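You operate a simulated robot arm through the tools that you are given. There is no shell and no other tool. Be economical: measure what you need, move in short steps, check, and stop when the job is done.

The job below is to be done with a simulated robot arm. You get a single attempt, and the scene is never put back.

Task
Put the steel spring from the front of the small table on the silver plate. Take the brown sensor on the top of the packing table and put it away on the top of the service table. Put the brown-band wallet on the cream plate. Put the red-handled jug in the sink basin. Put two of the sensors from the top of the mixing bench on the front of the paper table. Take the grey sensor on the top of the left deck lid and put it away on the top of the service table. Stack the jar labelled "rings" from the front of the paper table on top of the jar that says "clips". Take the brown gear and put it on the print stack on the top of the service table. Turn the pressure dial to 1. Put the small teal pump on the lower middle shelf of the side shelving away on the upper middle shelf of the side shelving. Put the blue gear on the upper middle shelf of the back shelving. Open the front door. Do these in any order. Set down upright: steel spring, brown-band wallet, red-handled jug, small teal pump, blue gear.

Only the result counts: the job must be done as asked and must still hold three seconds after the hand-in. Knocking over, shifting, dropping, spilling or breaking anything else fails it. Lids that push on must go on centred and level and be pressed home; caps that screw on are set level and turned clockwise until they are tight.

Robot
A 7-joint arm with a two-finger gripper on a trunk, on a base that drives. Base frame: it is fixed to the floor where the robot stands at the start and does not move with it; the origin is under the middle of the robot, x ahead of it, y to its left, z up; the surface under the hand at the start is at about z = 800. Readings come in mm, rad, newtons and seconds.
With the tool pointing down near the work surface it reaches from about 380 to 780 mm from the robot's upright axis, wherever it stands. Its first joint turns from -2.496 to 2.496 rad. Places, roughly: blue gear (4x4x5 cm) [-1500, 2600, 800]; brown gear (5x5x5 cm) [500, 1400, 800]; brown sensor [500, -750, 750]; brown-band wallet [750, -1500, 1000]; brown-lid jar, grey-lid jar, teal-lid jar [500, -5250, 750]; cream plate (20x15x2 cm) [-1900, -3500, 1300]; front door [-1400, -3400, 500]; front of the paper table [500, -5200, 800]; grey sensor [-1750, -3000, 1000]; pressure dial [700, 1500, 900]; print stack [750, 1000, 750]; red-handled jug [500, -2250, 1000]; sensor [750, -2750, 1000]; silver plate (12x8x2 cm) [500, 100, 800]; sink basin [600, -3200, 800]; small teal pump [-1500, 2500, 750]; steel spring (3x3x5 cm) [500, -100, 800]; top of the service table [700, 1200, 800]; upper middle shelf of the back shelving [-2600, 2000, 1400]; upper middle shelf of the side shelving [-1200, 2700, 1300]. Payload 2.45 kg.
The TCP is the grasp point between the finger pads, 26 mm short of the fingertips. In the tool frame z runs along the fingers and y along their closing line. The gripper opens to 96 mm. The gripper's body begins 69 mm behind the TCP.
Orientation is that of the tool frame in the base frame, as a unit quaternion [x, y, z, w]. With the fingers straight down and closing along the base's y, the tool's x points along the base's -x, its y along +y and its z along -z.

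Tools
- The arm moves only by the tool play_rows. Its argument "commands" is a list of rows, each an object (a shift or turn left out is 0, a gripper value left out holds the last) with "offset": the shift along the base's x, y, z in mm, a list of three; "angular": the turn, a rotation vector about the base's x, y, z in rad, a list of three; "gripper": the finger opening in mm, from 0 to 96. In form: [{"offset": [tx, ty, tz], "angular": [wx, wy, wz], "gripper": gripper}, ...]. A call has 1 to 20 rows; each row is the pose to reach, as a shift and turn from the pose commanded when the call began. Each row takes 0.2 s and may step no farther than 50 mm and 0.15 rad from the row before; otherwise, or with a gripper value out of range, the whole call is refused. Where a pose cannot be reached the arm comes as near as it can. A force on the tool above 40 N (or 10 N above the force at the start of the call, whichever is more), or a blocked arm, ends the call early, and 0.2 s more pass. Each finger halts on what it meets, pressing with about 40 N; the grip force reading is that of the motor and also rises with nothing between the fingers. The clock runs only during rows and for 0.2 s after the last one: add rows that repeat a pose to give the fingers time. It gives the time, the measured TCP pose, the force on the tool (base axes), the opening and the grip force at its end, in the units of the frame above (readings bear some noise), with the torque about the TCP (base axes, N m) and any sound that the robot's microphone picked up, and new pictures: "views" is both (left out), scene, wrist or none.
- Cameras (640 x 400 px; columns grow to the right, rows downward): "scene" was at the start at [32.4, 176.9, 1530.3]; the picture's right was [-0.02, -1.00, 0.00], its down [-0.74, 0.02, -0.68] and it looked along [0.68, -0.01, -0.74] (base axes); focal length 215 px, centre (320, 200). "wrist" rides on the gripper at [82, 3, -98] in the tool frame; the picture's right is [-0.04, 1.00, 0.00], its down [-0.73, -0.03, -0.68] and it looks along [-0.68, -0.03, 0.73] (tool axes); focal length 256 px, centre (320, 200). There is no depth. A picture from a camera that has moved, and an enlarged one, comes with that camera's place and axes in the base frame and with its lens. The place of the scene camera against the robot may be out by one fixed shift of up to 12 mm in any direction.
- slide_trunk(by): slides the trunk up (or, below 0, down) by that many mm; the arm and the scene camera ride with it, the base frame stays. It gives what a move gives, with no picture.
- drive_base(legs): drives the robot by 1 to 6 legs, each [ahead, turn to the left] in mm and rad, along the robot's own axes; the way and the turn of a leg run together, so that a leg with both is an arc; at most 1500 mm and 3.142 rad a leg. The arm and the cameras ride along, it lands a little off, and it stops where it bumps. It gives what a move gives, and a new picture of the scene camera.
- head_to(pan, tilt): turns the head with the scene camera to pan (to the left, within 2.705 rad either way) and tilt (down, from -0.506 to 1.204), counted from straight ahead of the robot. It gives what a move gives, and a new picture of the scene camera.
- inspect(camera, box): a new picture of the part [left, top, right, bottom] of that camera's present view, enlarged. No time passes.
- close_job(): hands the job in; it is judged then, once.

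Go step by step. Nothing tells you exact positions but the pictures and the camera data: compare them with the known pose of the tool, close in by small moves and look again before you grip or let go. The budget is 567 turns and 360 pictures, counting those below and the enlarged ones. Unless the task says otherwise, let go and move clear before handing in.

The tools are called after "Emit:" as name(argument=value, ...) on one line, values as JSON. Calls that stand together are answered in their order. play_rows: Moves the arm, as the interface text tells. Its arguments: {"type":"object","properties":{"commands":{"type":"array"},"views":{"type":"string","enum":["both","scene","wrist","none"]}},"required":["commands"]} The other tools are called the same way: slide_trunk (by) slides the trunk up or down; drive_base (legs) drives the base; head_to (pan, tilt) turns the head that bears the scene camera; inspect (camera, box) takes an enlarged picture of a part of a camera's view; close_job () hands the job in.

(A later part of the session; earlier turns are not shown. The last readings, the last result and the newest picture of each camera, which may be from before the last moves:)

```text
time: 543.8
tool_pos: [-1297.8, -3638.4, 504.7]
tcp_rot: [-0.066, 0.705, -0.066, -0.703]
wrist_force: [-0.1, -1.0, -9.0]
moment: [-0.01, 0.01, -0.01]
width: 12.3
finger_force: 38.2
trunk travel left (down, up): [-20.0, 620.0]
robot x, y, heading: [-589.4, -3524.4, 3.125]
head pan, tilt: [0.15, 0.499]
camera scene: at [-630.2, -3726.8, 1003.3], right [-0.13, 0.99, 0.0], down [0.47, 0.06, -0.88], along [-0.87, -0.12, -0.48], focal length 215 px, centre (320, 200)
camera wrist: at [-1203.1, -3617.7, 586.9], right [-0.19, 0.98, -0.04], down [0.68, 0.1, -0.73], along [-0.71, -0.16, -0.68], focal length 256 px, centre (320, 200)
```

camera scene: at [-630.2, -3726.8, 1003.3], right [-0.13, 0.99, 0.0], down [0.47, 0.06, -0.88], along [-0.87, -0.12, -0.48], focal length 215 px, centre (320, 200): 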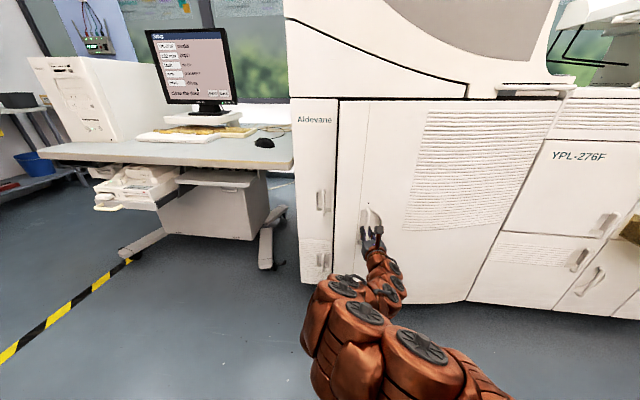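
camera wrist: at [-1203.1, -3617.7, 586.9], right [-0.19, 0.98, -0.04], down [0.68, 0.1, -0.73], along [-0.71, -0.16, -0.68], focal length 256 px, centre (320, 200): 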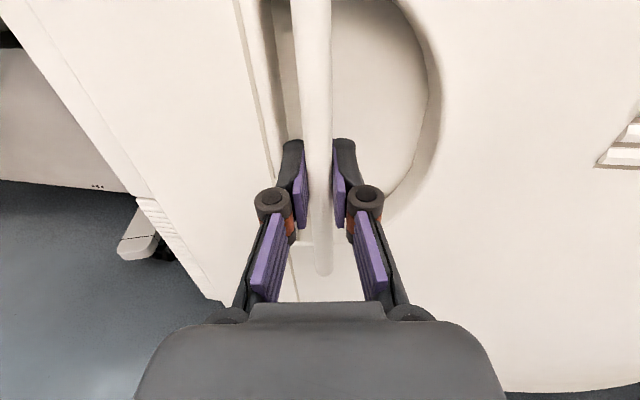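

The door is opening smoothly. Continue along the arc to about 0.4 rad.

Emit:
play_rows(commands=[{"offset": [21, 5.5, 0], "angular": [0, 0, 0.04]}, {"offset": [42, 11.4, 0], "angular": [0, 0, 0.08]}, {"offset": [63, 18.5, 0], "angular": [0, 0, 0.12]}, {"offset": [83.4, 26, 0], "angular": [0, 0, 0.16]}, {"offset": [103.5, 35, 0], "angular": [0, 0, 0.2]}, {"offset": [123, 44, 0], "angular": [0, 0, 0.24]}, {"offset": [123, 44, 0], "angular": [0, 0, 0.24]}], views="scene")

```text
time: 545.3
tool_pos: [-1274.1, -3631.4, 502.1]
tcp_rot: [-0.096, 0.707, -0.087, -0.695]
wrist_force: [-1.1, -1.0, 2.3]
moment: [-0.67, -0.14, 0.16]
width: 11.9
finger_force: 38.9
out of reach, approached as far as the arm can: row 2, 3, 4, 5, 6, 7
trunk travel left (down, up): [-20.0, 620.0]
robot x, y, heading: [-590.0, -3530.3, 3.13]
head pan, tilt: [0.15, 0.499]
stopped in row 7: the force on the tool passed its limit at 42 N (the readings are from after the stop); the commanded pose is now the measured one
camera scene: at [-629.0, -3726.9, 1003.3], right [-0.14, 0.99, 0.0], down [0.47, 0.07, -0.88], along [-0.87, -0.12, -0.48], focal length 215 px, centre (320, 200)
```

scene: 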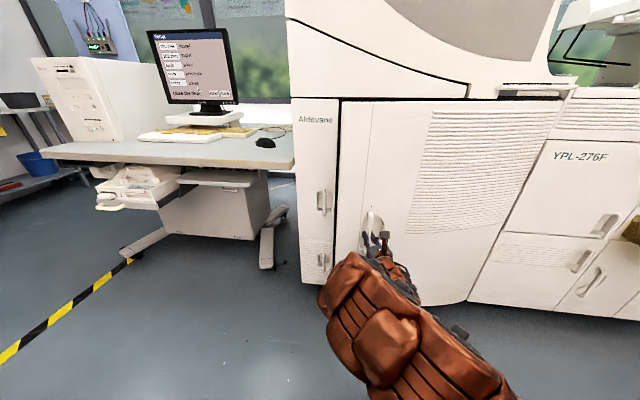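

The arm can't fold further, so I'll pull by backing the base with slight right turns that follow the door's arc.

Emit:
drive_base(legs=[[-58, -0.031]])

```text
time: 546.3
tool_pos: [-1217.9, -3614.1, 501.8]
tcp_rot: [-0.087, 0.708, -0.077, -0.696]
wrist_force: [14.1, -38.3, 2.0]
moment: [-0.76, -0.08, 0.28]
width: 11.9
finger_force: 38.8
trunk travel left (down, up): [-20.0, 620.0]
robot x, y, heading: [-528.6, -3533.0, 3.103]
head pan, tilt: [0.15, 0.499]
camera scene: at [-576.5, -3728.0, 1003.3], right [-0.11, 0.99, 0.0], down [0.48, 0.05, -0.88], along [-0.87, -0.09, -0.48], focal length 215 px, centre (320, 200)
```

scene: 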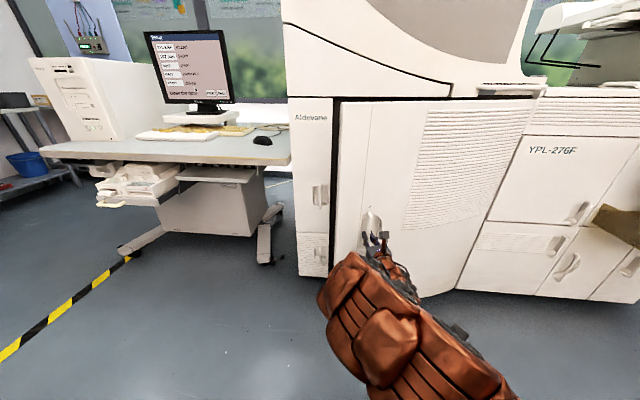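

Emit:
drive_base(legs=[[-58, -0.02]])

```text
time: 547.3
tool_pos: [-1167.4, -3592.7, 501.7]
tcp_rot: [-0.07, 0.71, -0.062, -0.698]
wrist_force: [-1.4, 1.2, -0.9]
moment: [-0.45, -0.26, 0.02]
width: 11.6
finger_force: 38.7
trunk travel left (down, up): [-20.0, 620.0]
robot x, y, heading: [-475.7, -3533.6, 3.072]
head pan, tilt: [0.15, 0.499]
stopped in leg 1: the force on the tool passed its limit at 57 N (the readings are from after the stop); the commanded pose is now the measured one
camera scene: at [-528.6, -3728.6, 1003.4], right [-0.08, 1.0, 0.0], down [0.48, 0.04, -0.88], along [-0.87, -0.07, -0.48], focal length 215 px, centre (320, 200)
```

scene: 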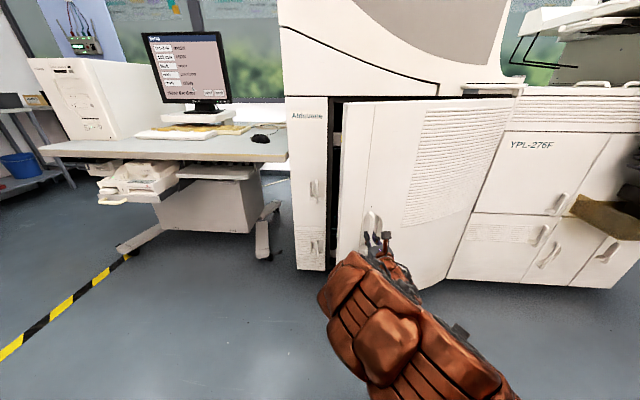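

Door at ≈0.42 rad. Try re-yawing the hand toward the door's angle to relieve the twist.

Emit:
play_rows(commands=[{"angular": [0, 0, 0.07]}, {"angular": [0, 0, 0.14]}, {"angular": [0, 0, 0.14]}], views="wrist")

```text
time: 548.1
tool_pos: [-1167.3, -3591.8, 501.5]
tcp_rot: [-0.12, 0.703, -0.111, -0.692]
wrist_force: [-2.4, 4.8, -1.0]
moment: [-0.63, 0.08, -0.01]
width: 11.8
finger_force: 38.9
trunk travel left (down, up): [-20.0, 620.0]
robot x, y, heading: [-479.9, -3534.8, 3.077]
head pan, tilt: [0.15, 0.499]
camera wrist: at [-1076.5, -3559.1, 585.3], right [-0.32, 0.95, -0.03], down [0.66, 0.2, -0.72], along [-0.68, -0.25, -0.69], focal length 256 px, centre (320, 200)
```

wrist: 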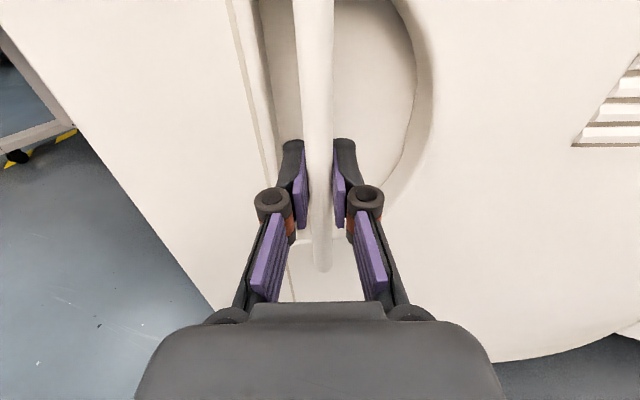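

Emit:
play_rows(commands=[{"angular": [0, 0, 0.08]}, {"angular": [0, 0, 0.15]}, {"angular": [0, 0, 0.15]}], views="none")

Emit:
drive_base(legs=[[-50, -0.035]])

```text
time: 548.9
tool_pos: [-1166.1, -3590.9, 502.5]
tcp_rot: [-0.172, 0.693, -0.162, -0.682]
wrist_force: [-5.6, 11.9, 1.8]
moment: [-0.52, -0.42, -0.1]
width: 12.0
finger_force: 38.9
trunk travel left (down, up): [-20.0, 620.0]
robot x, y, heading: [-482.9, -3530.6, 3.078]
head pan, tilt: [0.15, 0.499]
```

```text
time: 549.9
tool_pos: [-1124.3, -3567.1, 501.9]
tcp_rot: [-0.157, 0.696, -0.148, -0.685]
wrist_force: [0.4, 1.6, 0.1]
moment: [-0.58, -0.1, 0.02]
width: 11.8
finger_force: 38.3
trunk travel left (down, up): [-20.0, 620.0]
robot x, y, heading: [-431.8, -3536.3, 3.037]
head pan, tilt: [0.15, 0.499]
stopped in leg 1: the force on the tool passed its limit at 47 N (the readings are from after the stop); the commanded pose is now the measured one
camera scene: at [-491.1, -3730.3, 1003.4], right [-0.05, 1.0, 0.0], down [0.48, 0.02, -0.88], along [-0.88, -0.04, -0.48], focal length 215 px, centre (320, 200)
```

scene: 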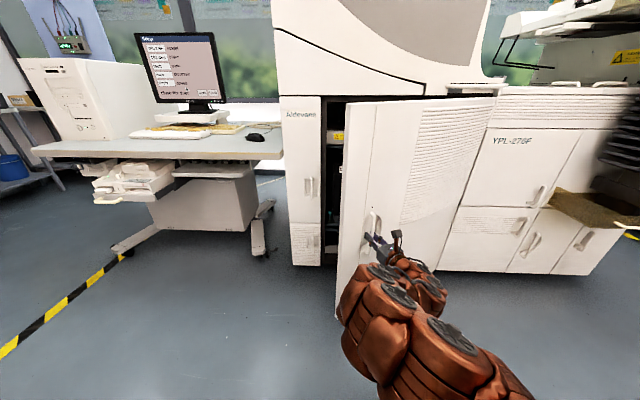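

Emit:
play_rows(commands=[{"angular": [0, 0, 0.06]}, {"angular": [0, 0, 0.12]}, {"angular": [0, 0, 0.12]}], views="none")

Emit:
drive_base(legs=[[-42, -0.042]])

Emit:
play_rows(commands=[{"angular": [0, 0, 0.06]}, {"angular": [0, 0, 0.12]}, {"angular": [0, 0, 0.12]}], views="none")

Emit:
drive_base(legs=[[-38, -0.045]])

```text
time: 550.7
tool_pos: [-1125.4, -3567.9, 503.0]
tcp_rot: [-0.198, 0.685, -0.188, -0.675]
wrist_force: [-1.5, 3.2, -3.4]
moment: [-0.39, -0.59, -0.04]
width: 11.7
finger_force: 38.5
trunk travel left (down, up): [-20.0, 620.0]
robot x, y, heading: [-433.8, -3536.6, 3.039]
head pan, tilt: [0.15, 0.499]
```

```text
time: 552.0
tool_pos: [-1084.0, -3539.4, 502.4]
tcp_rot: [-0.181, 0.691, -0.17, -0.679]
wrist_force: [1.2, -0.4, -3.2]
moment: [-0.75, 0.08, -0.01]
width: 11.7
finger_force: 38.7
trunk travel left (down, up): [-20.0, 620.0]
robot x, y, heading: [-393.3, -3542.0, 2.994]
head pan, tilt: [0.15, 0.499]
stopped in leg 1: the force on the tool passed its limit at 42 N (the readings are from after the stop); the commanded pose is now the measured one
camera scene: at [-458.1, -3732.4, 1003.4], right [0.0, 1.0, 0.0], down [0.48, 0.0, -0.88], along [-0.88, 0.0, -0.48], focal length 215 px, centre (320, 200)
```

scene: 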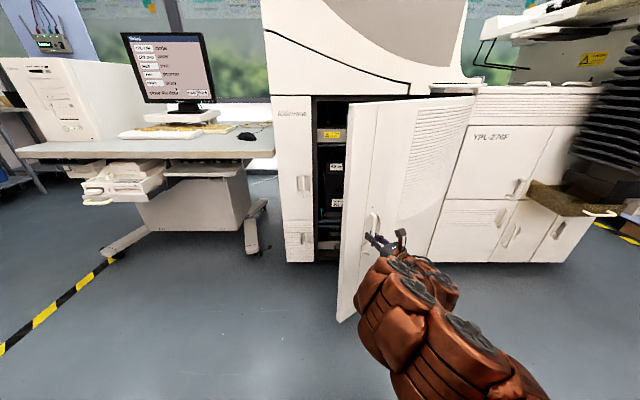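

```text
time: 552.8
tool_pos: [-1084.8, -3538.8, 501.1]
tcp_rot: [-0.221, 0.679, -0.21, -0.668]
wrist_force: [-2.1, 2.5, 0.8]
moment: [-0.23, -0.79, -0.01]
width: 11.7
finger_force: 39.0
trunk travel left (down, up): [-20.0, 620.0]
robot x, y, heading: [-392.7, -3540.2, 2.996]
head pan, tilt: [0.15, 0.499]
```

```text
time: 553.8
tool_pos: [-1047.6, -3507.7, 502.0]
tcp_rot: [-0.2, 0.686, -0.189, -0.674]
wrist_force: [0.0, -0.5, 0.4]
moment: [-0.53, -0.27, -0.02]
width: 11.7
finger_force: 38.6
trunk travel left (down, up): [-20.0, 620.0]
robot x, y, heading: [-360.2, -3545.1, 2.953]
head pan, tilt: [0.15, 0.499]
stopped in leg 1: the force on the tool passed its limit at 46 N (the readings are from after the stop); the commanded pose is now the measured one
camera scene: at [-430.2, -3735.2, 1003.4], right [0.04, 1.0, 0.0], down [0.48, -0.02, -0.88], along [-0.88, 0.04, -0.48], focal length 215 px, centre (320, 200)
```

scene: 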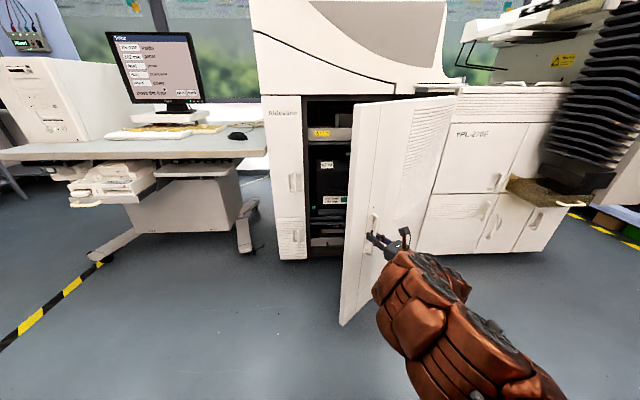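

Door at ≈0.68 rad. Try moving with the arm along the tangent now.

Emit:
play_rows(commands=[{"offset": [0, 0, 0], "angular": [0, 0, 0.1]}, {"offset": [10, 8.3, 0], "angular": [0, 0, 0.14]}, {"offset": [20, 17, 0], "angular": [0, 0, 0.18]}, {"offset": [29.5, 26, 0], "angular": [0, 0, 0.22]}, {"offset": [39, 35.5, 0], "angular": [0, 0, 0.25]}, {"offset": [39, 35.5, 0], "angular": [0, 0, 0.25]}], views="none")

```text
time: 555.0
tool_pos: [-1013.7, -3472.1, 503.7]
tcp_rot: [-0.279, 0.658, -0.266, -0.647]
wrist_force: [-5.4, 4.2, -7.8]
moment: [-0.47, -0.52, -0.01]
width: 11.9
finger_force: 38.6
trunk travel left (down, up): [-20.0, 620.0]
robot x, y, heading: [-359.7, -3549.0, 2.95]
head pan, tilt: [0.15, 0.499]
stopped in row 5: the force on the tool passed its limit at 44 N (the readings are from after the stop); the commanded pose is now the measured one
```

Emit:
play_rows(commands=[{"offset": [13, 16, 0], "angular": [0, 0, 0.03]}, {"offset": [26, 33, 0], "angular": [0, 0, 0.07]}, {"offset": [39, 51, 0], "angular": [0, 0, 0.11]}, {"offset": [52, 69, 0], "angular": [0, 0, 0.15]}, {"offset": [62, 86, 0], "angular": [0, 0, 0.18]}, {"offset": [71, 102, 0], "angular": [0, 0, 0.22]}, {"offset": [71, 102, 0], "angular": [0, 0, 0.22]}], views="scene")

```text
time: 556.7
tool_pos: [-942.2, -3371.6, 502.2]
tcp_rot: [-0.351, 0.622, -0.339, -0.612]
wrist_force: [3.1, -0.5, 2.3]
moment: [-0.37, -0.37, -0.09]
width: 11.8
finger_force: 38.2
trunk travel left (down, up): [-20.0, 620.0]
robot x, y, heading: [-358.3, -3547.1, 2.946]
head pan, tilt: [0.15, 0.499]
stopped in row 7: the force on the tool passed its limit at 41 N (the readings are from after the stop); the commanded pose is now the measured one
camera scene: at [-430.2, -3735.0, 1003.9], right [0.04, 1.0, 0.0], down [0.48, -0.02, -0.88], along [-0.88, 0.04, -0.48], focal length 215 px, centre (320, 200)
```

scene: 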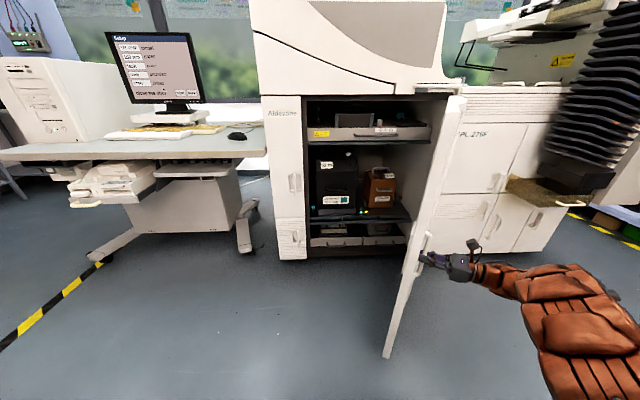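

The door is at about 1.0 rad. Continue toward ~1.25 rad.

Emit:
play_rows(commands=[{"offset": [12, 24, 0], "angular": [0, 0, 0.05]}, {"offset": [24, 50, 0], "angular": [0, 0, 0.1]}, {"offset": [34, 75, 0], "angular": [0, 0, 0.15]}, {"offset": [43, 101, 0], "angular": [0, 0, 0.2]}, {"offset": [50, 127, 0], "angular": [0, 0, 0.24]}, {"offset": [50, 127, 0], "angular": [0, 0, 0.24]}], views="scene")

```text
time: 558.1
tool_pos: [-894.1, -3243.4, 504.0]
tcp_rot: [-0.422, 0.577, -0.408, -0.568]
wrist_force: [3.9, -0.5, -10.8]
moment: [0.66, -0.77, -0.03]
width: 11.3
finger_force: 38.8
trunk travel left (down, up): [-20.0, 620.0]
robot x, y, heading: [-357.1, -3546.1, 2.948]
head pan, tilt: [0.15, 0.499]
camera scene: at [-430.7, -3734.8, 1003.6], right [0.04, 1.0, 0.0], down [0.48, -0.02, -0.88], along [-0.88, 0.04, -0.48], focal length 215 px, centre (320, 200)
```

scene: 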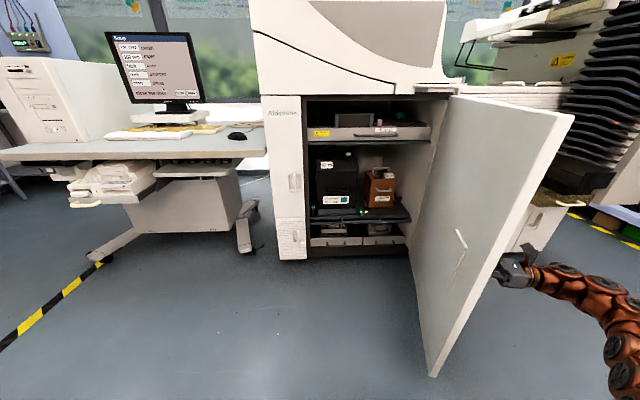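

Well open (≈1.25 rad). A bit more.

Emit:
play_rows(commands=[{"offset": [7, 26, 0], "angular": [0, 0, 0.05]}, {"offset": [13, 53, 0], "angular": [0, 0, 0.1]}, {"offset": [17, 80, 0], "angular": [0, 0, 0.15]}, {"offset": [19, 107, 0], "angular": [0, 0, 0.2]}, {"offset": [19, 107, 0], "angular": [0, 0, 0.2]}], views="scene")

```text
time: 559.3
tool_pos: [-894.5, -3242.8, 504.2]
tcp_rot: [-0.423, 0.576, -0.408, -0.568]
wrist_force: [-3.8, 1.2, -8.5]
moment: [-0.03, -0.6, -0.04]
width: 11.7
finger_force: 38.6
out of reach, approached as far as the arm can: row 1, 2, 3, 4, 5
trunk travel left (down, up): [-20.0, 620.0]
robot x, y, heading: [-357.9, -3547.3, 2.949]
head pan, tilt: [0.15, 0.499]
camera scene: at [-430.6, -3734.8, 1003.5], right [0.04, 1.0, 0.0], down [0.48, -0.02, -0.88], along [-0.88, 0.04, -0.48], focal length 215 px, centre (320, 200)
```

scene: 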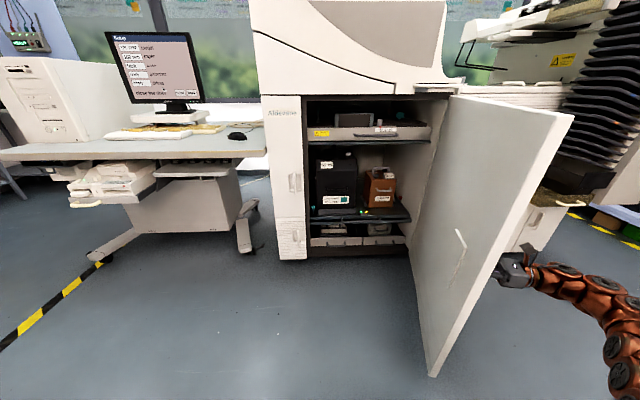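

Emit:
drive_base(legs=[[8, -0.06]])

Emit:
drive_base(legs=[[12, -0.06]])

```text
time: 560.2
tool_pos: [-886.6, -3215.5, 504.4]
tcp_rot: [-0.406, 0.589, -0.391, -0.579]
wrist_force: [-0.6, -0.4, -2.4]
moment: [-0.68, -0.27, -0.04]
width: 11.6
finger_force: 38.2
trunk travel left (down, up): [-20.0, 620.0]
robot x, y, heading: [-359.3, -3547.9, 2.908]
head pan, tilt: [0.15, 0.499]
stopped in leg 1: the force on the tool passed its limit at 48 N (the readings are from after the stop); the commanded pose is now the measured one
camera scene: at [-445.0, -3729.8, 1003.6], right [0.09, 1.0, 0.0], down [0.48, -0.04, -0.88], along [-0.87, 0.08, -0.48], focal length 215 px, centre (320, 200)
```

scene: 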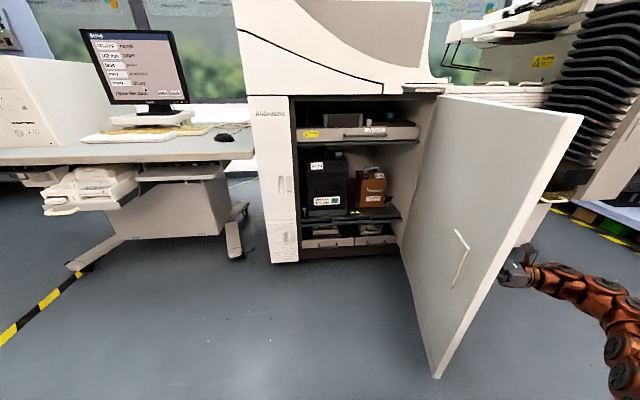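

```text
time: 561.1
tool_pos: [-882.9, -3182.9, 503.7]
tcp_rot: [-0.388, 0.602, -0.373, -0.59]
wrist_force: [-0.4, 0.1, -1.2]
moment: [-0.51, -0.26, -0.06]
width: 11.8
finger_force: 38.5
trunk travel left (down, up): [-20.0, 620.0]
robot x, y, heading: [-376.8, -3541.8, 2.854]
head pan, tilt: [0.15, 0.499]
stopped in leg 1: the force on the tool passed its limit at 45 N (the readings are from after the stop); the commanded pose is now the measured one
camera scene: at [-466.2, -3721.8, 1003.5], right [0.14, 0.99, 0.0], down [0.47, -0.07, -0.88], along [-0.87, 0.12, -0.48], focal length 215 px, centre (320, 200)
```

scene: 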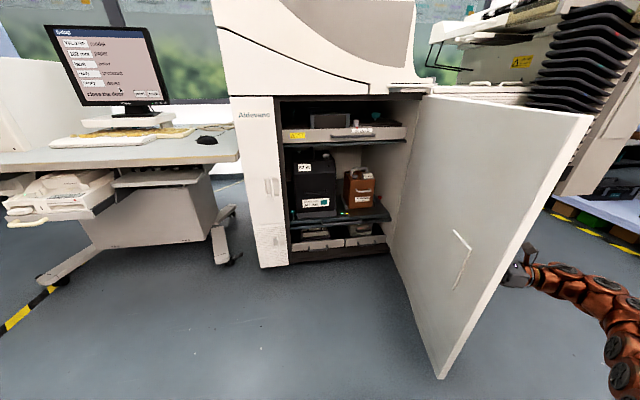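

Emit:
drive_base(legs=[[14, -0.06]])

Emit:
drive_base(legs=[[16, -0.06]])

```text
time: 562.0
tool_pos: [-879.0, -3161.7, 503.6]
tcp_rot: [-0.374, 0.611, -0.359, -0.599]
wrist_force: [-1.1, 0.3, -2.1]
moment: [-0.62, -0.1, 0.01]
width: 11.4
finger_force: 38.5
trunk travel left (down, up): [-20.0, 620.0]
robot x, y, heading: [-379.9, -3544.2, 2.815]
head pan, tilt: [0.15, 0.499]
stopped in leg 1: the force on the tool passed its limit at 51 N (the readings are from after the stop); the commanded pose is now the measured one
camera scene: at [-481.2, -3715.6, 1003.5], right [0.18, 0.98, 0.0], down [0.47, -0.08, -0.88], along [-0.86, 0.16, -0.48], focal length 215 px, centre (320, 200)
```

scene: 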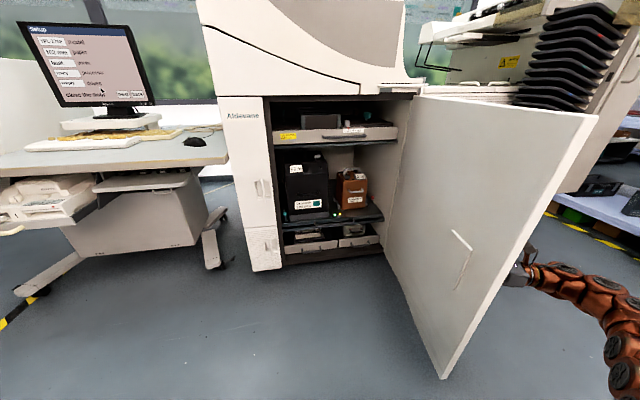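

```text
time: 562.8
tool_pos: [-877.8, -3140.8, 502.2]
tcp_rot: [-0.361, 0.618, -0.347, -0.606]
wrist_force: [-2.1, -0.4, -1.3]
moment: [-0.72, -0.02, 0.02]
width: 11.6
finger_force: 39.0
trunk travel left (down, up): [-20.0, 620.0]
robot x, y, heading: [-390.0, -3539.3, 2.776]
head pan, tilt: [0.15, 0.499]
stopped in leg 1: the force on the tool passed its limit at 51 N (the readings are from after the stop); the commanded pose is now the measured one
camera scene: at [-496.9, -3708.5, 1003.5], right [0.21, 0.98, 0.0], down [0.47, -0.1, -0.88], along [-0.86, 0.19, -0.48], focal length 215 px, centre (320, 200)
```

scene: 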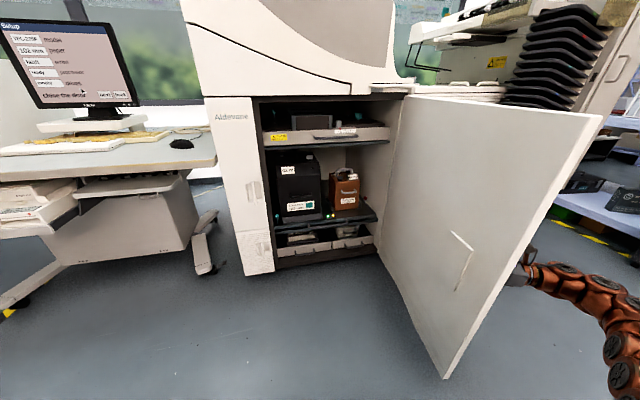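

The door stands open at ≈83°. Release the bar and back the hand off along the door normal.

Emit:
play_rows(commands=[{"gripper": 22}, {"gripper": 34}, {"gripper": 40}, {"gripper": 40}, {"offset": [6, 16, 0]}, {"offset": [12, 34, 0]}, {"offset": [20, 50, 0]}], views="both")

```text
time: 564.4
tool_pos: [-871.8, -3126.1, 505.3]
tcp_rot: [-0.362, 0.618, -0.347, -0.606]
wrist_force: [-0.3, 0.2, 0.5]
moment: [0.01, 0.0, 0.01]
width: 39.8
finger_force: 0.2
out of reach, approached as far as the arm can: row 6, 7
trunk travel left (down, up): [-20.0, 620.0]
robot x, y, heading: [-395.5, -3539.8, 2.783]
head pan, tilt: [0.15, 0.499]
camera scene: at [-496.8, -3708.5, 1003.5], right [0.21, 0.98, 0.0], down [0.47, -0.1, -0.88], along [-0.86, 0.19, -0.48], focal length 215 px, centre (320, 200)
camera wrist: at [-827.6, -3041.7, 589.0], right [-0.87, 0.5, -0.03], down [0.37, 0.59, -0.72], along [-0.34, -0.63, -0.7], focal length 256 px, centre (320, 200)
```

scene: 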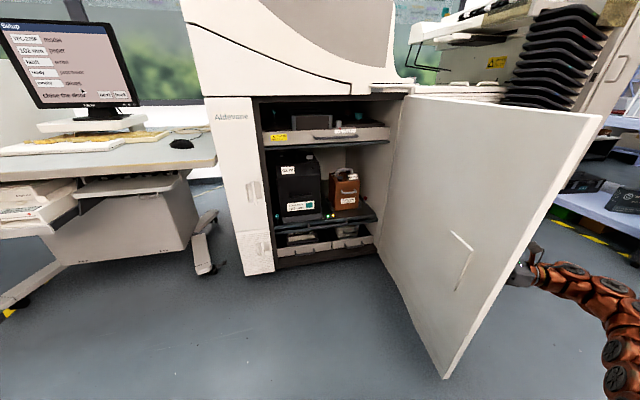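
wrist: 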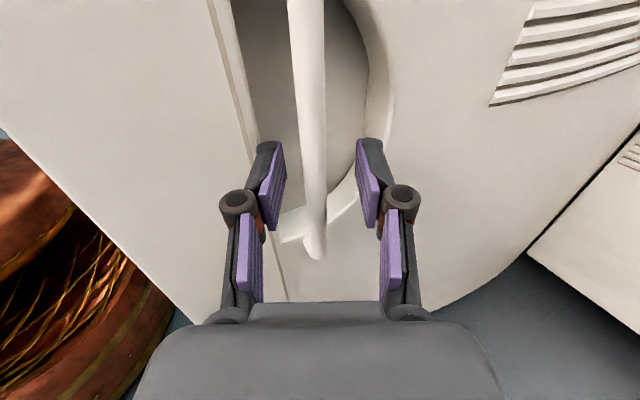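

The bar is now just beyond the fingertips. Turn the base right a little, which carries the hand away from the door.

Emit:
drive_base(legs=[[0, -0.1]])

```text
time: 565.3
tool_pos: [-831.6, -3079.6, 504.7]
tcp_rot: [-0.332, 0.635, -0.317, -0.622]
wrist_force: [-0.8, -0.3, -0.3]
moment: [0.02, 0.02, 0.03]
width: 40.0
finger_force: 0.0
trunk travel left (down, up): [-20.0, 620.0]
robot x, y, heading: [-390.6, -3538.1, 2.68]
head pan, tilt: [0.15, 0.499]
camera scene: at [-512.6, -3697.4, 1003.5], right [0.3, 0.95, 0.0], down [0.46, -0.15, -0.88], along [-0.84, 0.27, -0.48], focal length 215 px, centre (320, 200)
```

scene: 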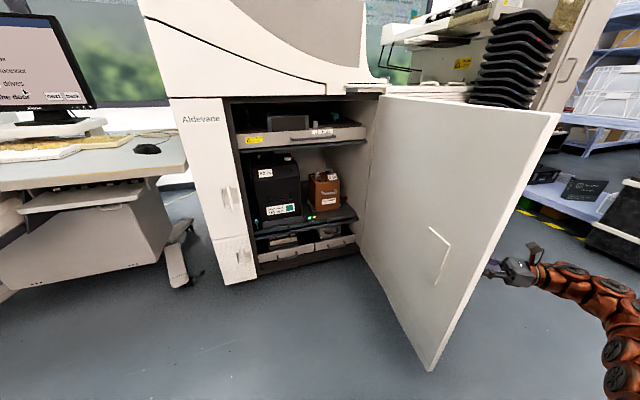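

Free of the door. Turn the base to face north (+y), then restore the hand to its normal pose.

Emit:
drive_base(legs=[[0, -1.1]])

Emit:
slide_trunk(by=400)

Emit:
slide_trunk(by=155)

```text
time: 568.5
tool_pos: [-185.8, -2939.2, 505.8]
tcp_rot: [0.049, 0.714, 0.055, -0.696]
wrist_force: [-0.5, 0.0, 0.8]
moment: [0.0, 0.0, 0.02]
width: 40.3
finger_force: 0.1
trunk travel left (down, up): [-20.0, 620.0]
robot x, y, heading: [-394.7, -3536.4, 1.58]
head pan, tilt: [0.15, 0.499]
camera scene: at [-585.8, -3502.6, 1003.5], right [0.99, 0.16, 0.0], down [0.08, -0.47, -0.88], along [-0.14, 0.87, -0.48], focal length 215 px, centre (320, 200)
```

scene: 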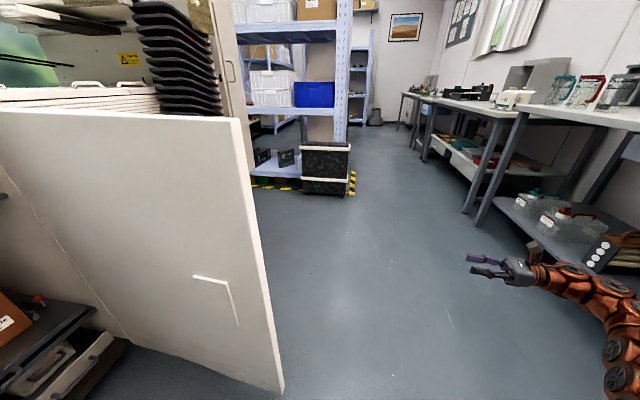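

```text
time: 572.3
tool_pos: [-185.6, -2939.3, 904.7]
tcp_rot: [0.049, 0.714, 0.055, -0.696]
wrist_force: [-0.7, -0.2, -0.1]
moment: [0.0, -0.01, 0.03]
width: 40.4
finger_force: 0.0
trunk travel left (down, up): [-420.0, 220.0]
robot x, y, heading: [-394.5, -3536.4, 1.583]
head pan, tilt: [0.15, 0.499]
```

```text
time: 574.1
tool_pos: [-186.3, -2938.9, 1060.3]
tcp_rot: [0.048, 0.714, 0.054, -0.696]
wrist_force: [0.5, 0.3, 0.5]
moment: [0.03, 0.02, 0.03]
width: 40.1
finger_force: 0.0
trunk travel left (down, up): [-575.0, 65.0]
robot x, y, heading: [-392.0, -3538.5, 1.585]
head pan, tilt: [0.15, 0.499]
```

Undo the wrist roll in two halves.

Emit:
play_rows(commands=[{"angular": [-0.1413, 0.0206, 0]}, {"angular": [-0.2826, 0.0412, 0]}, {"angular": [-0.4239, 0.0618, 0]}, {"angular": [-0.5652, 0.0824, 0]}, {"angular": [-0.7065, 0.103, 0]}, {"angular": [-0.8478, 0.1236, 0]}, {"angular": [-0.9891, 0.1442, 0]}, {"angular": [-1.1304, 0.1648, 0]}, {"angular": [-1.2717, 0.1854, 0]}, {"angular": [-1.413, 0.206, 0]}, {"angular": [-1.5543, 0.2266, 0]}], views="none")

Emit:
play_rows(commands=[{"angular": [-0.1413, 0.0206, 0]}, {"angular": [-0.2826, 0.0412, 0]}, {"angular": [-0.4239, 0.0618, 0]}, {"angular": [-0.5652, 0.0824, 0]}, {"angular": [-0.7065, 0.103, 0]}, {"angular": [-0.8478, 0.1236, 0]}, {"angular": [-0.9891, 0.1442, 0]}, {"angular": [-1.1304, 0.1648, 0]}, {"angular": [-1.2717, 0.1854, 0]}, {"angular": [-1.413, 0.206, 0]}, {"angular": [-1.5543, 0.2266, 0]}], views="none")

```text
time: 576.5
tool_pos: [-201.7, -2957.8, 1073.2]
tcp_rot: [-0.527, -0.472, 0.467, 0.53]
wrist_force: [0.1, -0.1, 0.6]
moment: [0.02, -0.05, 0.01]
width: 40.1
finger_force: 0.1
out of reach, approached as far as the arm can: row 3, 4, 5, 6, 7, 8, 9, 10, 11
trunk travel left (down, up): [-575.0, 65.0]
robot x, y, heading: [-392.2, -3534.9, 1.584]
head pan, tilt: [0.15, 0.499]
```

```text
time: 578.9
tool_pos: [-199.4, -2958.9, 1069.3]
tcp_rot: [-0.696, 0.047, 0.714, 0.054]
wrist_force: [-0.8, 0.2, 0.6]
moment: [0.01, 0.0, 0.03]
width: 40.2
finger_force: 0.1
trunk travel left (down, up): [-575.0, 65.0]
robot x, y, heading: [-391.8, -3536.5, 1.578]
head pan, tilt: [0.15, 0.499]
```

Now swing the hand down, then yaw it to the normal pose.

Emit:
play_rows(commands=[{"offset": [0, 0, 10], "angular": [-0.0205, -0.1412, 0]}, {"offset": [0, 0, 20], "angular": [-0.041, -0.2824, 0]}, {"offset": [0, 0, 30], "angular": [-0.0615, -0.4236, 0]}, {"offset": [0, 0, 40], "angular": [-0.082, -0.5648, 0]}, {"offset": [0, 0, 50], "angular": [-0.1025, -0.706, 0]}, {"offset": [0, 0, 60], "angular": [-0.123, -0.8472, 0]}, {"offset": [0, 0, 70], "angular": [-0.1435, -0.9884, 0]}, {"offset": [0, 0, 80], "angular": [-0.164, -1.1296, 0]}, {"offset": [0, 0, 80], "angular": [-0.1845, -1.2708, 0]}, {"offset": [0, 0, 80], "angular": [-0.205, -1.412, 0]}, {"offset": [0, 0, 80], "angular": [-0.2255, -1.5535, 0]}], views="none")

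Emit:
play_rows(commands=[{"offset": [-15, 0, 0], "angular": [0, 0, -0.14]}, {"offset": [-30, 0, 0], "angular": [0, 0, -0.28]}, {"offset": [-45, 0, 0], "angular": [0, 0, -0.42]}, {"offset": [-60, -10, 0], "angular": [0, 0, -0.56]}, {"offset": [-75, -20, 0], "angular": [0, 0, -0.7]}, {"offset": [-90, -30, 0], "angular": [0, 0, -0.84]}, {"offset": [-105, -40, 0], "angular": [0, 0, -0.98]}, {"offset": [-120, -50, 0], "angular": [0, 0, -1.12]}, {"offset": [-135, -60, 0], "angular": [0, 0, -1.26]}, {"offset": [-150, -60, 0], "angular": [0, 0, -1.4]}, {"offset": [-165, -60, 0], "angular": [0, 0, -1.42]}], views="scene")

```text
time: 581.3
tool_pos: [-198.7, -2959.1, 1150.7]
tcp_rot: [0.998, -0.067, -0.013, 0.0]
wrist_force: [0.0, 0.1, -0.4]
moment: [0.0, 0.0, -0.02]
width: 40.0
finger_force: 0.1
trunk travel left (down, up): [-575.0, 65.0]
robot x, y, heading: [-397.3, -3532.3, 1.582]
head pan, tilt: [0.15, 0.499]
```

```text
time: 583.7
tool_pos: [-363.1, -3020.6, 1149.4]
tcp_rot: [0.712, -0.702, -0.01, -0.009]
wrist_force: [0.2, -0.7, 0.6]
moment: [0.0, -0.01, -0.04]
width: 39.9
finger_force: 0.0
trunk travel left (down, up): [-575.0, 65.0]
robot x, y, heading: [-392.8, -3538.0, 1.582]
head pan, tilt: [0.15, 0.499]
camera scene: at [-586.0, -3502.7, 1558.5], right [0.99, 0.16, 0.0], down [0.08, -0.47, -0.88], along [-0.14, 0.87, -0.48], focal length 215 px, centre (320, 200)
```

scene: 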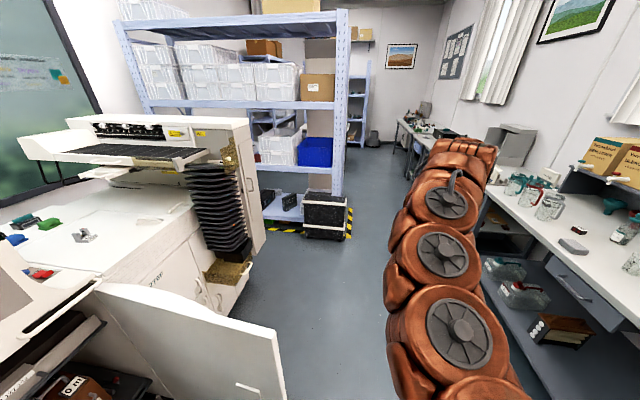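

Drive north to the jugs and face the mixing bench.

Emit:
drive_base(legs=[[1268, 0], [0, -1.582], [330, 0]])

Emit:
head_to(pan=0.0, tilt=0.8)

```text
time: 596.0
tool_pos: [438.9, -2276.6, 1150.4]
tcp_rot: [0.007, 1.0, 0.0, 0.013]
wrist_force: [0.2, 0.6, -0.5]
moment: [0.02, -0.06, -0.01]
width: 40.3
finger_force: 0.0
trunk travel left (down, up): [-575.0, 65.0]
robot x, y, heading: [-73.2, -2231.4, -0.021]
head pan, tilt: [0.15, 0.499]
camera scene: at [-29.4, -2039.5, 1558.4], right [0.13, -0.99, 0.0], down [-0.47, -0.06, -0.88], along [0.87, 0.12, -0.48], focal length 215 px, centre (320, 200)
```

scene: 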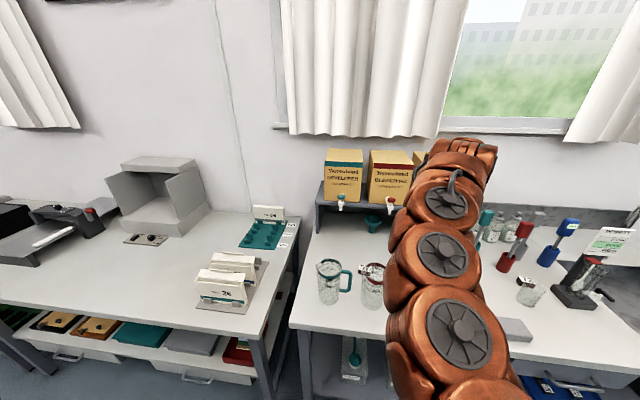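

```text
time: 596.8
tool_pos: [439.6, -2275.8, 1149.8]
tcp_rot: [0.006, 1.0, 0.0, 0.013]
wrist_force: [0.0, -0.1, 0.1]
moment: [0.0, -0.04, -0.01]
width: 40.2
finger_force: 0.0
trunk travel left (down, up): [-575.0, 65.0]
robot x, y, heading: [-75.7, -2232.4, -0.014]
head pan, tilt: [0.0, 0.799]
camera scene: at [-38.7, -2052.9, 1532.5], right [-0.02, -1.0, 0.0], down [-0.72, 0.01, -0.7], along [0.7, -0.01, -0.72], focal length 215 px, centre (320, 200)
```

scene: 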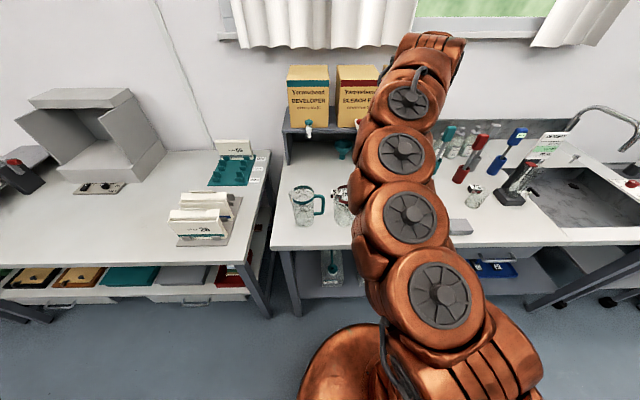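

Emit:
inspect(camera="wrist", box=[0, 0, 640, 400])

Emit:
inspect(camera="scene", box=[270, 160, 400, 250])

```text
1.00 times, centred on (320, 200) of wrist (not enlarged: the box is as wide or as high as the picture)
camera zoom: at [354.7, -2272.3, 1245.6], right [0.05, 1.0, 0.0], down [0.71, -0.04, 0.7], along [0.7, -0.04, -0.72], focal length 256 px, centre (320, 200)
```

zoom: 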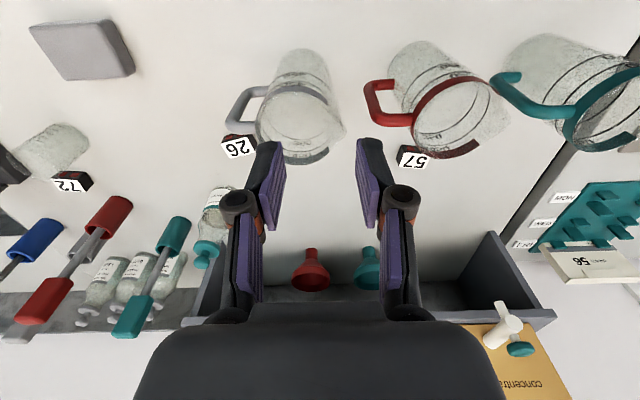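

```text
4.44 times, centred on (335, 205) of scene
camera zoom: at [-38.7, -2052.9, 1532.5], right [-0.02, -1.0, 0.0], down [-0.72, 0.01, -0.7], along [0.7, -0.01, -0.72], focal length 957 px, centre (253, 178)
```

zoom: 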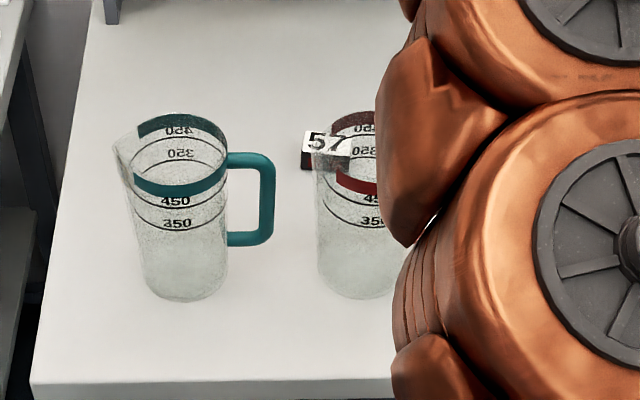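

The red jug's handle points toward -y; its vertical bar is near (493, -2217), z≈880–970. I'll turn the hand 90° (closing along x) and hover above the bar.

Emit:
play_rows(commands=[{"offset": [5, 5, 0], "angular": [0, 0.02, 0], "gripper": 50}, {"offset": [5, 5, 0], "angular": [0, 0.02, 0]}], views="none")

Emit:
play_rows(commands=[{"offset": [4, 4, 0], "angular": [0, 0, 0.14]}, {"offset": [8, 8, 0], "angular": [0, 0, 0.28]}, {"offset": [13, 13, 0], "angular": [0, 0, 0.42]}, {"offset": [18, 18, 0], "angular": [0, 0, 0.56]}, {"offset": [23, 23, 0], "angular": [0, 0, 0.7]}, {"offset": [28, 28, 0], "angular": [0, 0, 0.84]}, {"offset": [33, 33, 0], "angular": [0, 0, 0.98]}, {"offset": [38, 38, 0], "angular": [0, 0, 1.12]}, {"offset": [43, 43, 0], "angular": [0, 0, 1.26]}, {"offset": [48, 48, 0], "angular": [0, 0, 1.4]}, {"offset": [49, 53, -20], "angular": [0, 0, 1.54]}, {"offset": [49, 54, -60], "angular": [0, 0, 1.571]}, {"offset": [49, 54, -80], "angular": [0, 0, 1.571]}, {"offset": [49, 54, -80], "angular": [0, 0, 1.571]}])

```text
time: 597.4
tool_pos: [445.1, -2271.3, 1149.3]
tcp_rot: [0.006, 1.0, 0.0, 0.004]
wrist_force: [-0.2, -0.6, 0.3]
moment: [0.02, 0.03, 0.01]
width: 50.0
finger_force: 0.2
trunk travel left (down, up): [-575.0, 65.0]
robot x, y, heading: [-78.5, -2229.2, -0.018]
head pan, tilt: [0.0, 0.799]
```

```text
time: 600.4
tool_pos: [493.9, -2215.9, 1070.4]
tcp_rot: [-0.703, 0.711, 0.002, 0.002]
wrist_force: [-0.4, -0.5, -0.5]
moment: [0.04, 0.02, -0.01]
width: 49.8
finger_force: 0.1
trunk travel left (down, up): [-575.0, 65.0]
robot x, y, heading: [-72.1, -2228.5, -0.02]
head pan, tilt: [0.0, 0.799]
camera scene: at [-38.8, -2053.1, 1532.5], right [-0.02, -1.0, 0.0], down [-0.72, 0.01, -0.7], along [0.7, -0.01, -0.72], focal length 215 px, centre (320, 200)
camera wrist: at [489.1, -2299.0, 1167.5], right [-1.0, 0.05, 0.0], down [0.04, 0.73, 0.68], along [0.04, 0.68, -0.73], focal length 256 px, centre (320, 200)
```

scene: 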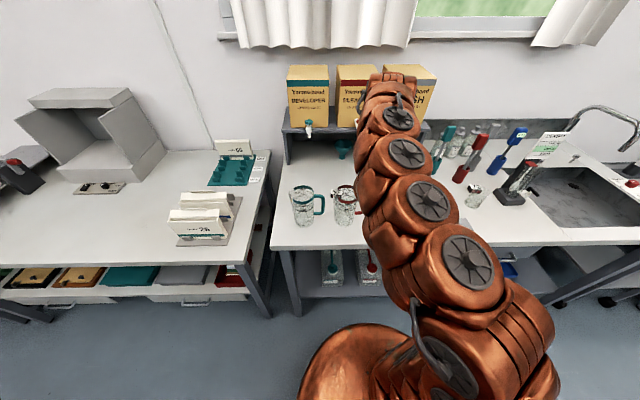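
wrist: 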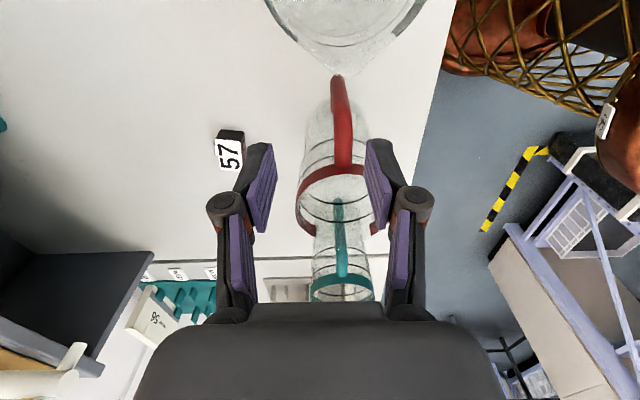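

Emit:
inspect(camera="wrist", box=[260, 50, 420, 250])

```text
2.00 times, centred on (340, 150) of wrist
camera zoom: at [489.1, -2299.0, 1167.5], right [-1.0, 0.05, 0.0], down [0.04, 0.73, 0.68], along [0.04, 0.68, -0.73], focal length 512 px, centre (280, 300)
```

zoom: 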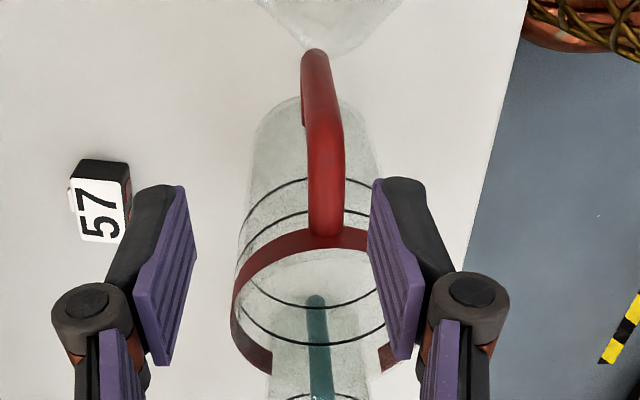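

Handle bar at about (477, -2210). Align and descend partway.

Emit:
play_rows(commands=[{"offset": [-9, 3, -20]}, {"offset": [-17, 6, -50]}, {"offset": [-17, 6, -85]}, {"offset": [-17, 6, -85]}], views="wrist")

```text
time: 601.4
tool_pos: [475.9, -2212.7, 985.4]
tcp_rot: [-0.704, 0.711, 0.002, 0.002]
wrist_force: [0.5, -0.4, -1.2]
moment: [0.01, 0.01, 0.03]
width: 50.1
finger_force: 0.1
trunk travel left (down, up): [-575.0, 65.0]
robot x, y, heading: [-77.6, -2229.9, -0.013]
head pan, tilt: [0.0, 0.799]
camera wrist: at [471.2, -2295.1, 1083.5], right [-1.0, 0.05, 0.0], down [0.04, 0.73, 0.68], along [0.04, 0.68, -0.73], focal length 256 px, centre (320, 200)
```

wrist: 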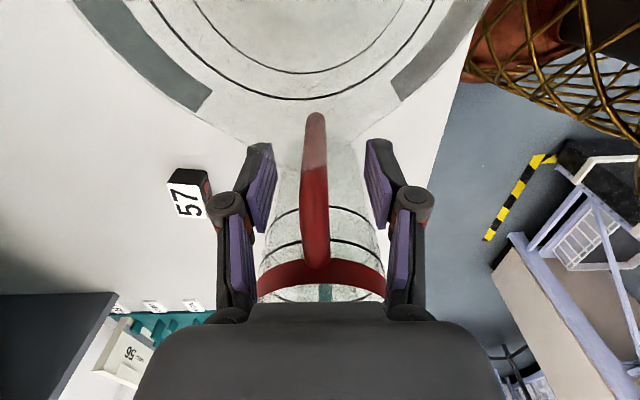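

Aligned. Descend to z≈935 and close on the bar.

Emit:
play_rows(commands=[{"offset": [0, 1, -20]}, {"offset": [0, 2, -40]}, {"offset": [0, 2, -50]}, {"offset": [0, 2, -50]}], views="wrist")

```text
time: 602.0
tool_pos: [476.6, -2210.7, 953.4]
tcp_rot: [-0.703, 0.712, -0.001, 0.007]
wrist_force: [-3.0, -1.6, 18.3]
moment: [0.62, -0.22, 0.05]
width: 50.3
finger_force: 0.0
trunk travel left (down, up): [-575.0, 65.0]
robot x, y, heading: [-78.2, -2234.2, -0.019]
head pan, tilt: [0.0, 0.799]
stopped in row 3: the force on the tool passed its limit at 58 N (the readings are from after the stop); the commanded pose is now the measured one
camera wrist: at [471.2, -2294.5, 1051.2], right [-1.0, 0.05, -0.01], down [0.03, 0.73, 0.68], along [0.04, 0.68, -0.73], focal length 256 px, centre (320, 200)
```

wrist: 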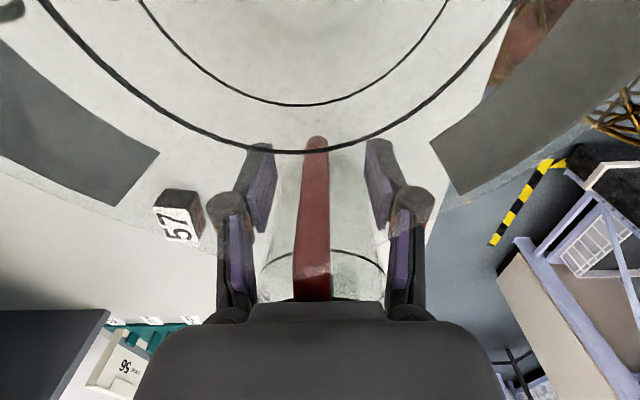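

The palm met the handle's top arm (the jug is taller than I took it); the fingers are already alongside the bar. Raise 5 mm and close.

Emit:
play_rows(commands=[{"offset": [0, -3, 6]}, {"offset": [0, -5, 6], "gripper": 35}, {"offset": [0, -5, 6], "gripper": 20}, {"offset": [0, -5, 6], "gripper": 3}, {"offset": [0, -5, 6], "gripper": 3}], views="wrist")

```text
time: 603.2
tool_pos: [477.7, -2215.5, 958.3]
tcp_rot: [-0.702, 0.712, -0.001, 0.006]
wrist_force: [-0.6, -0.5, -0.8]
moment: [-0.06, 0.04, 0.01]
width: 11.8
finger_force: 38.1
trunk travel left (down, up): [-575.0, 65.0]
robot x, y, heading: [-75.6, -2229.7, -0.018]
head pan, tilt: [0.0, 0.799]
camera wrist: at [471.8, -2298.9, 1055.4], right [-1.0, 0.05, -0.01], down [0.03, 0.73, 0.68], along [0.04, 0.68, -0.73], focal length 256 px, centre (320, 200)
```

wrist: 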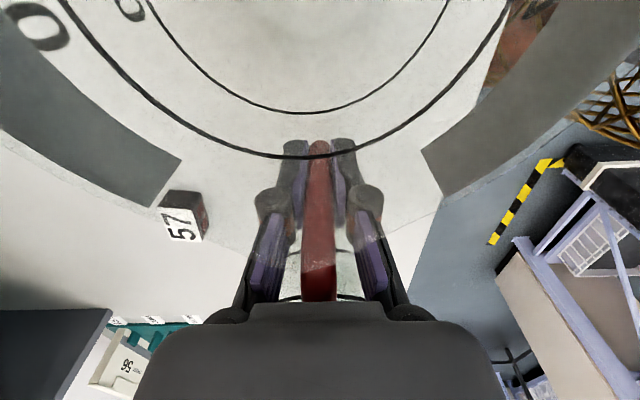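

Handle gripped. Lift slightly and check weight and tilt.

Emit:
play_rows(commands=[{"offset": [0, 0, 4]}, {"offset": [0, 0, 10]}, {"offset": [0, 0, 15]}, {"offset": [0, 0, 15]}], views="both")

Emit:
inspect(camera="scene", box=[270, 160, 400, 250])

```text
time: 604.2
tool_pos: [475.5, -2215.1, 972.5]
tcp_rot: [-0.703, 0.711, -0.001, 0.006]
wrist_force: [-0.5, -0.4, -0.7]
moment: [-0.08, -0.01, 0.02]
width: 11.7
finger_force: 38.9
trunk travel left (down, up): [-575.0, 65.0]
robot x, y, heading: [-73.0, -2234.9, -0.02]
head pan, tilt: [0.0, 0.799]
camera scene: at [-38.6, -2052.9, 1532.5], right [-0.02, -1.0, 0.0], down [-0.72, 0.01, -0.7], along [0.7, -0.01, -0.72], focal length 215 px, centre (320, 200)
camera wrist: at [471.4, -2299.4, 1070.3], right [-1.0, 0.05, -0.01], down [0.03, 0.73, 0.68], along [0.04, 0.68, -0.73], focal length 256 px, centre (320, 200)
```

scene: 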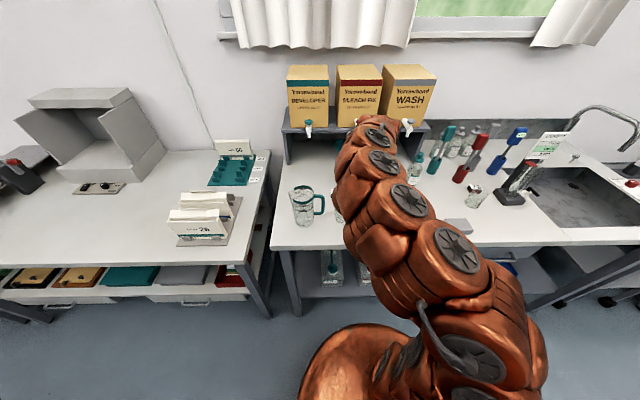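
wrist: 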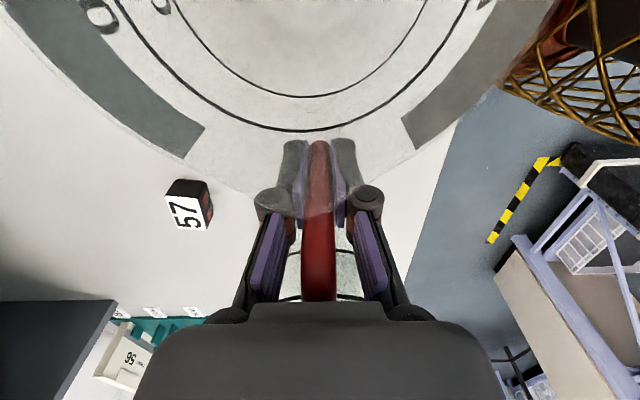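

```text
4.44 times, centred on (335, 205) of scene
camera zoom: at [-38.6, -2052.9, 1532.5], right [-0.02, -1.0, 0.0], down [-0.72, 0.01, -0.7], along [0.7, -0.01, -0.72], focal length 957 px, centre (253, 178)
```

zoom: 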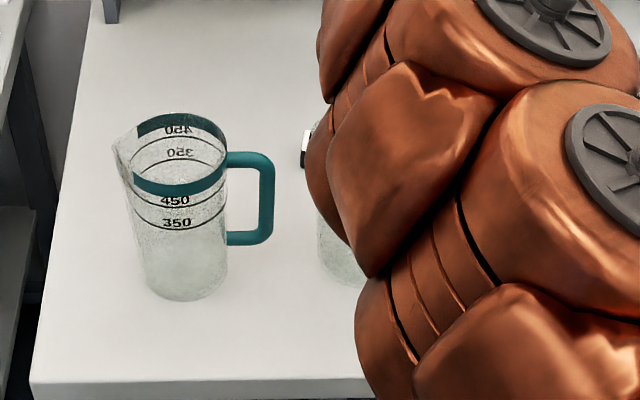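

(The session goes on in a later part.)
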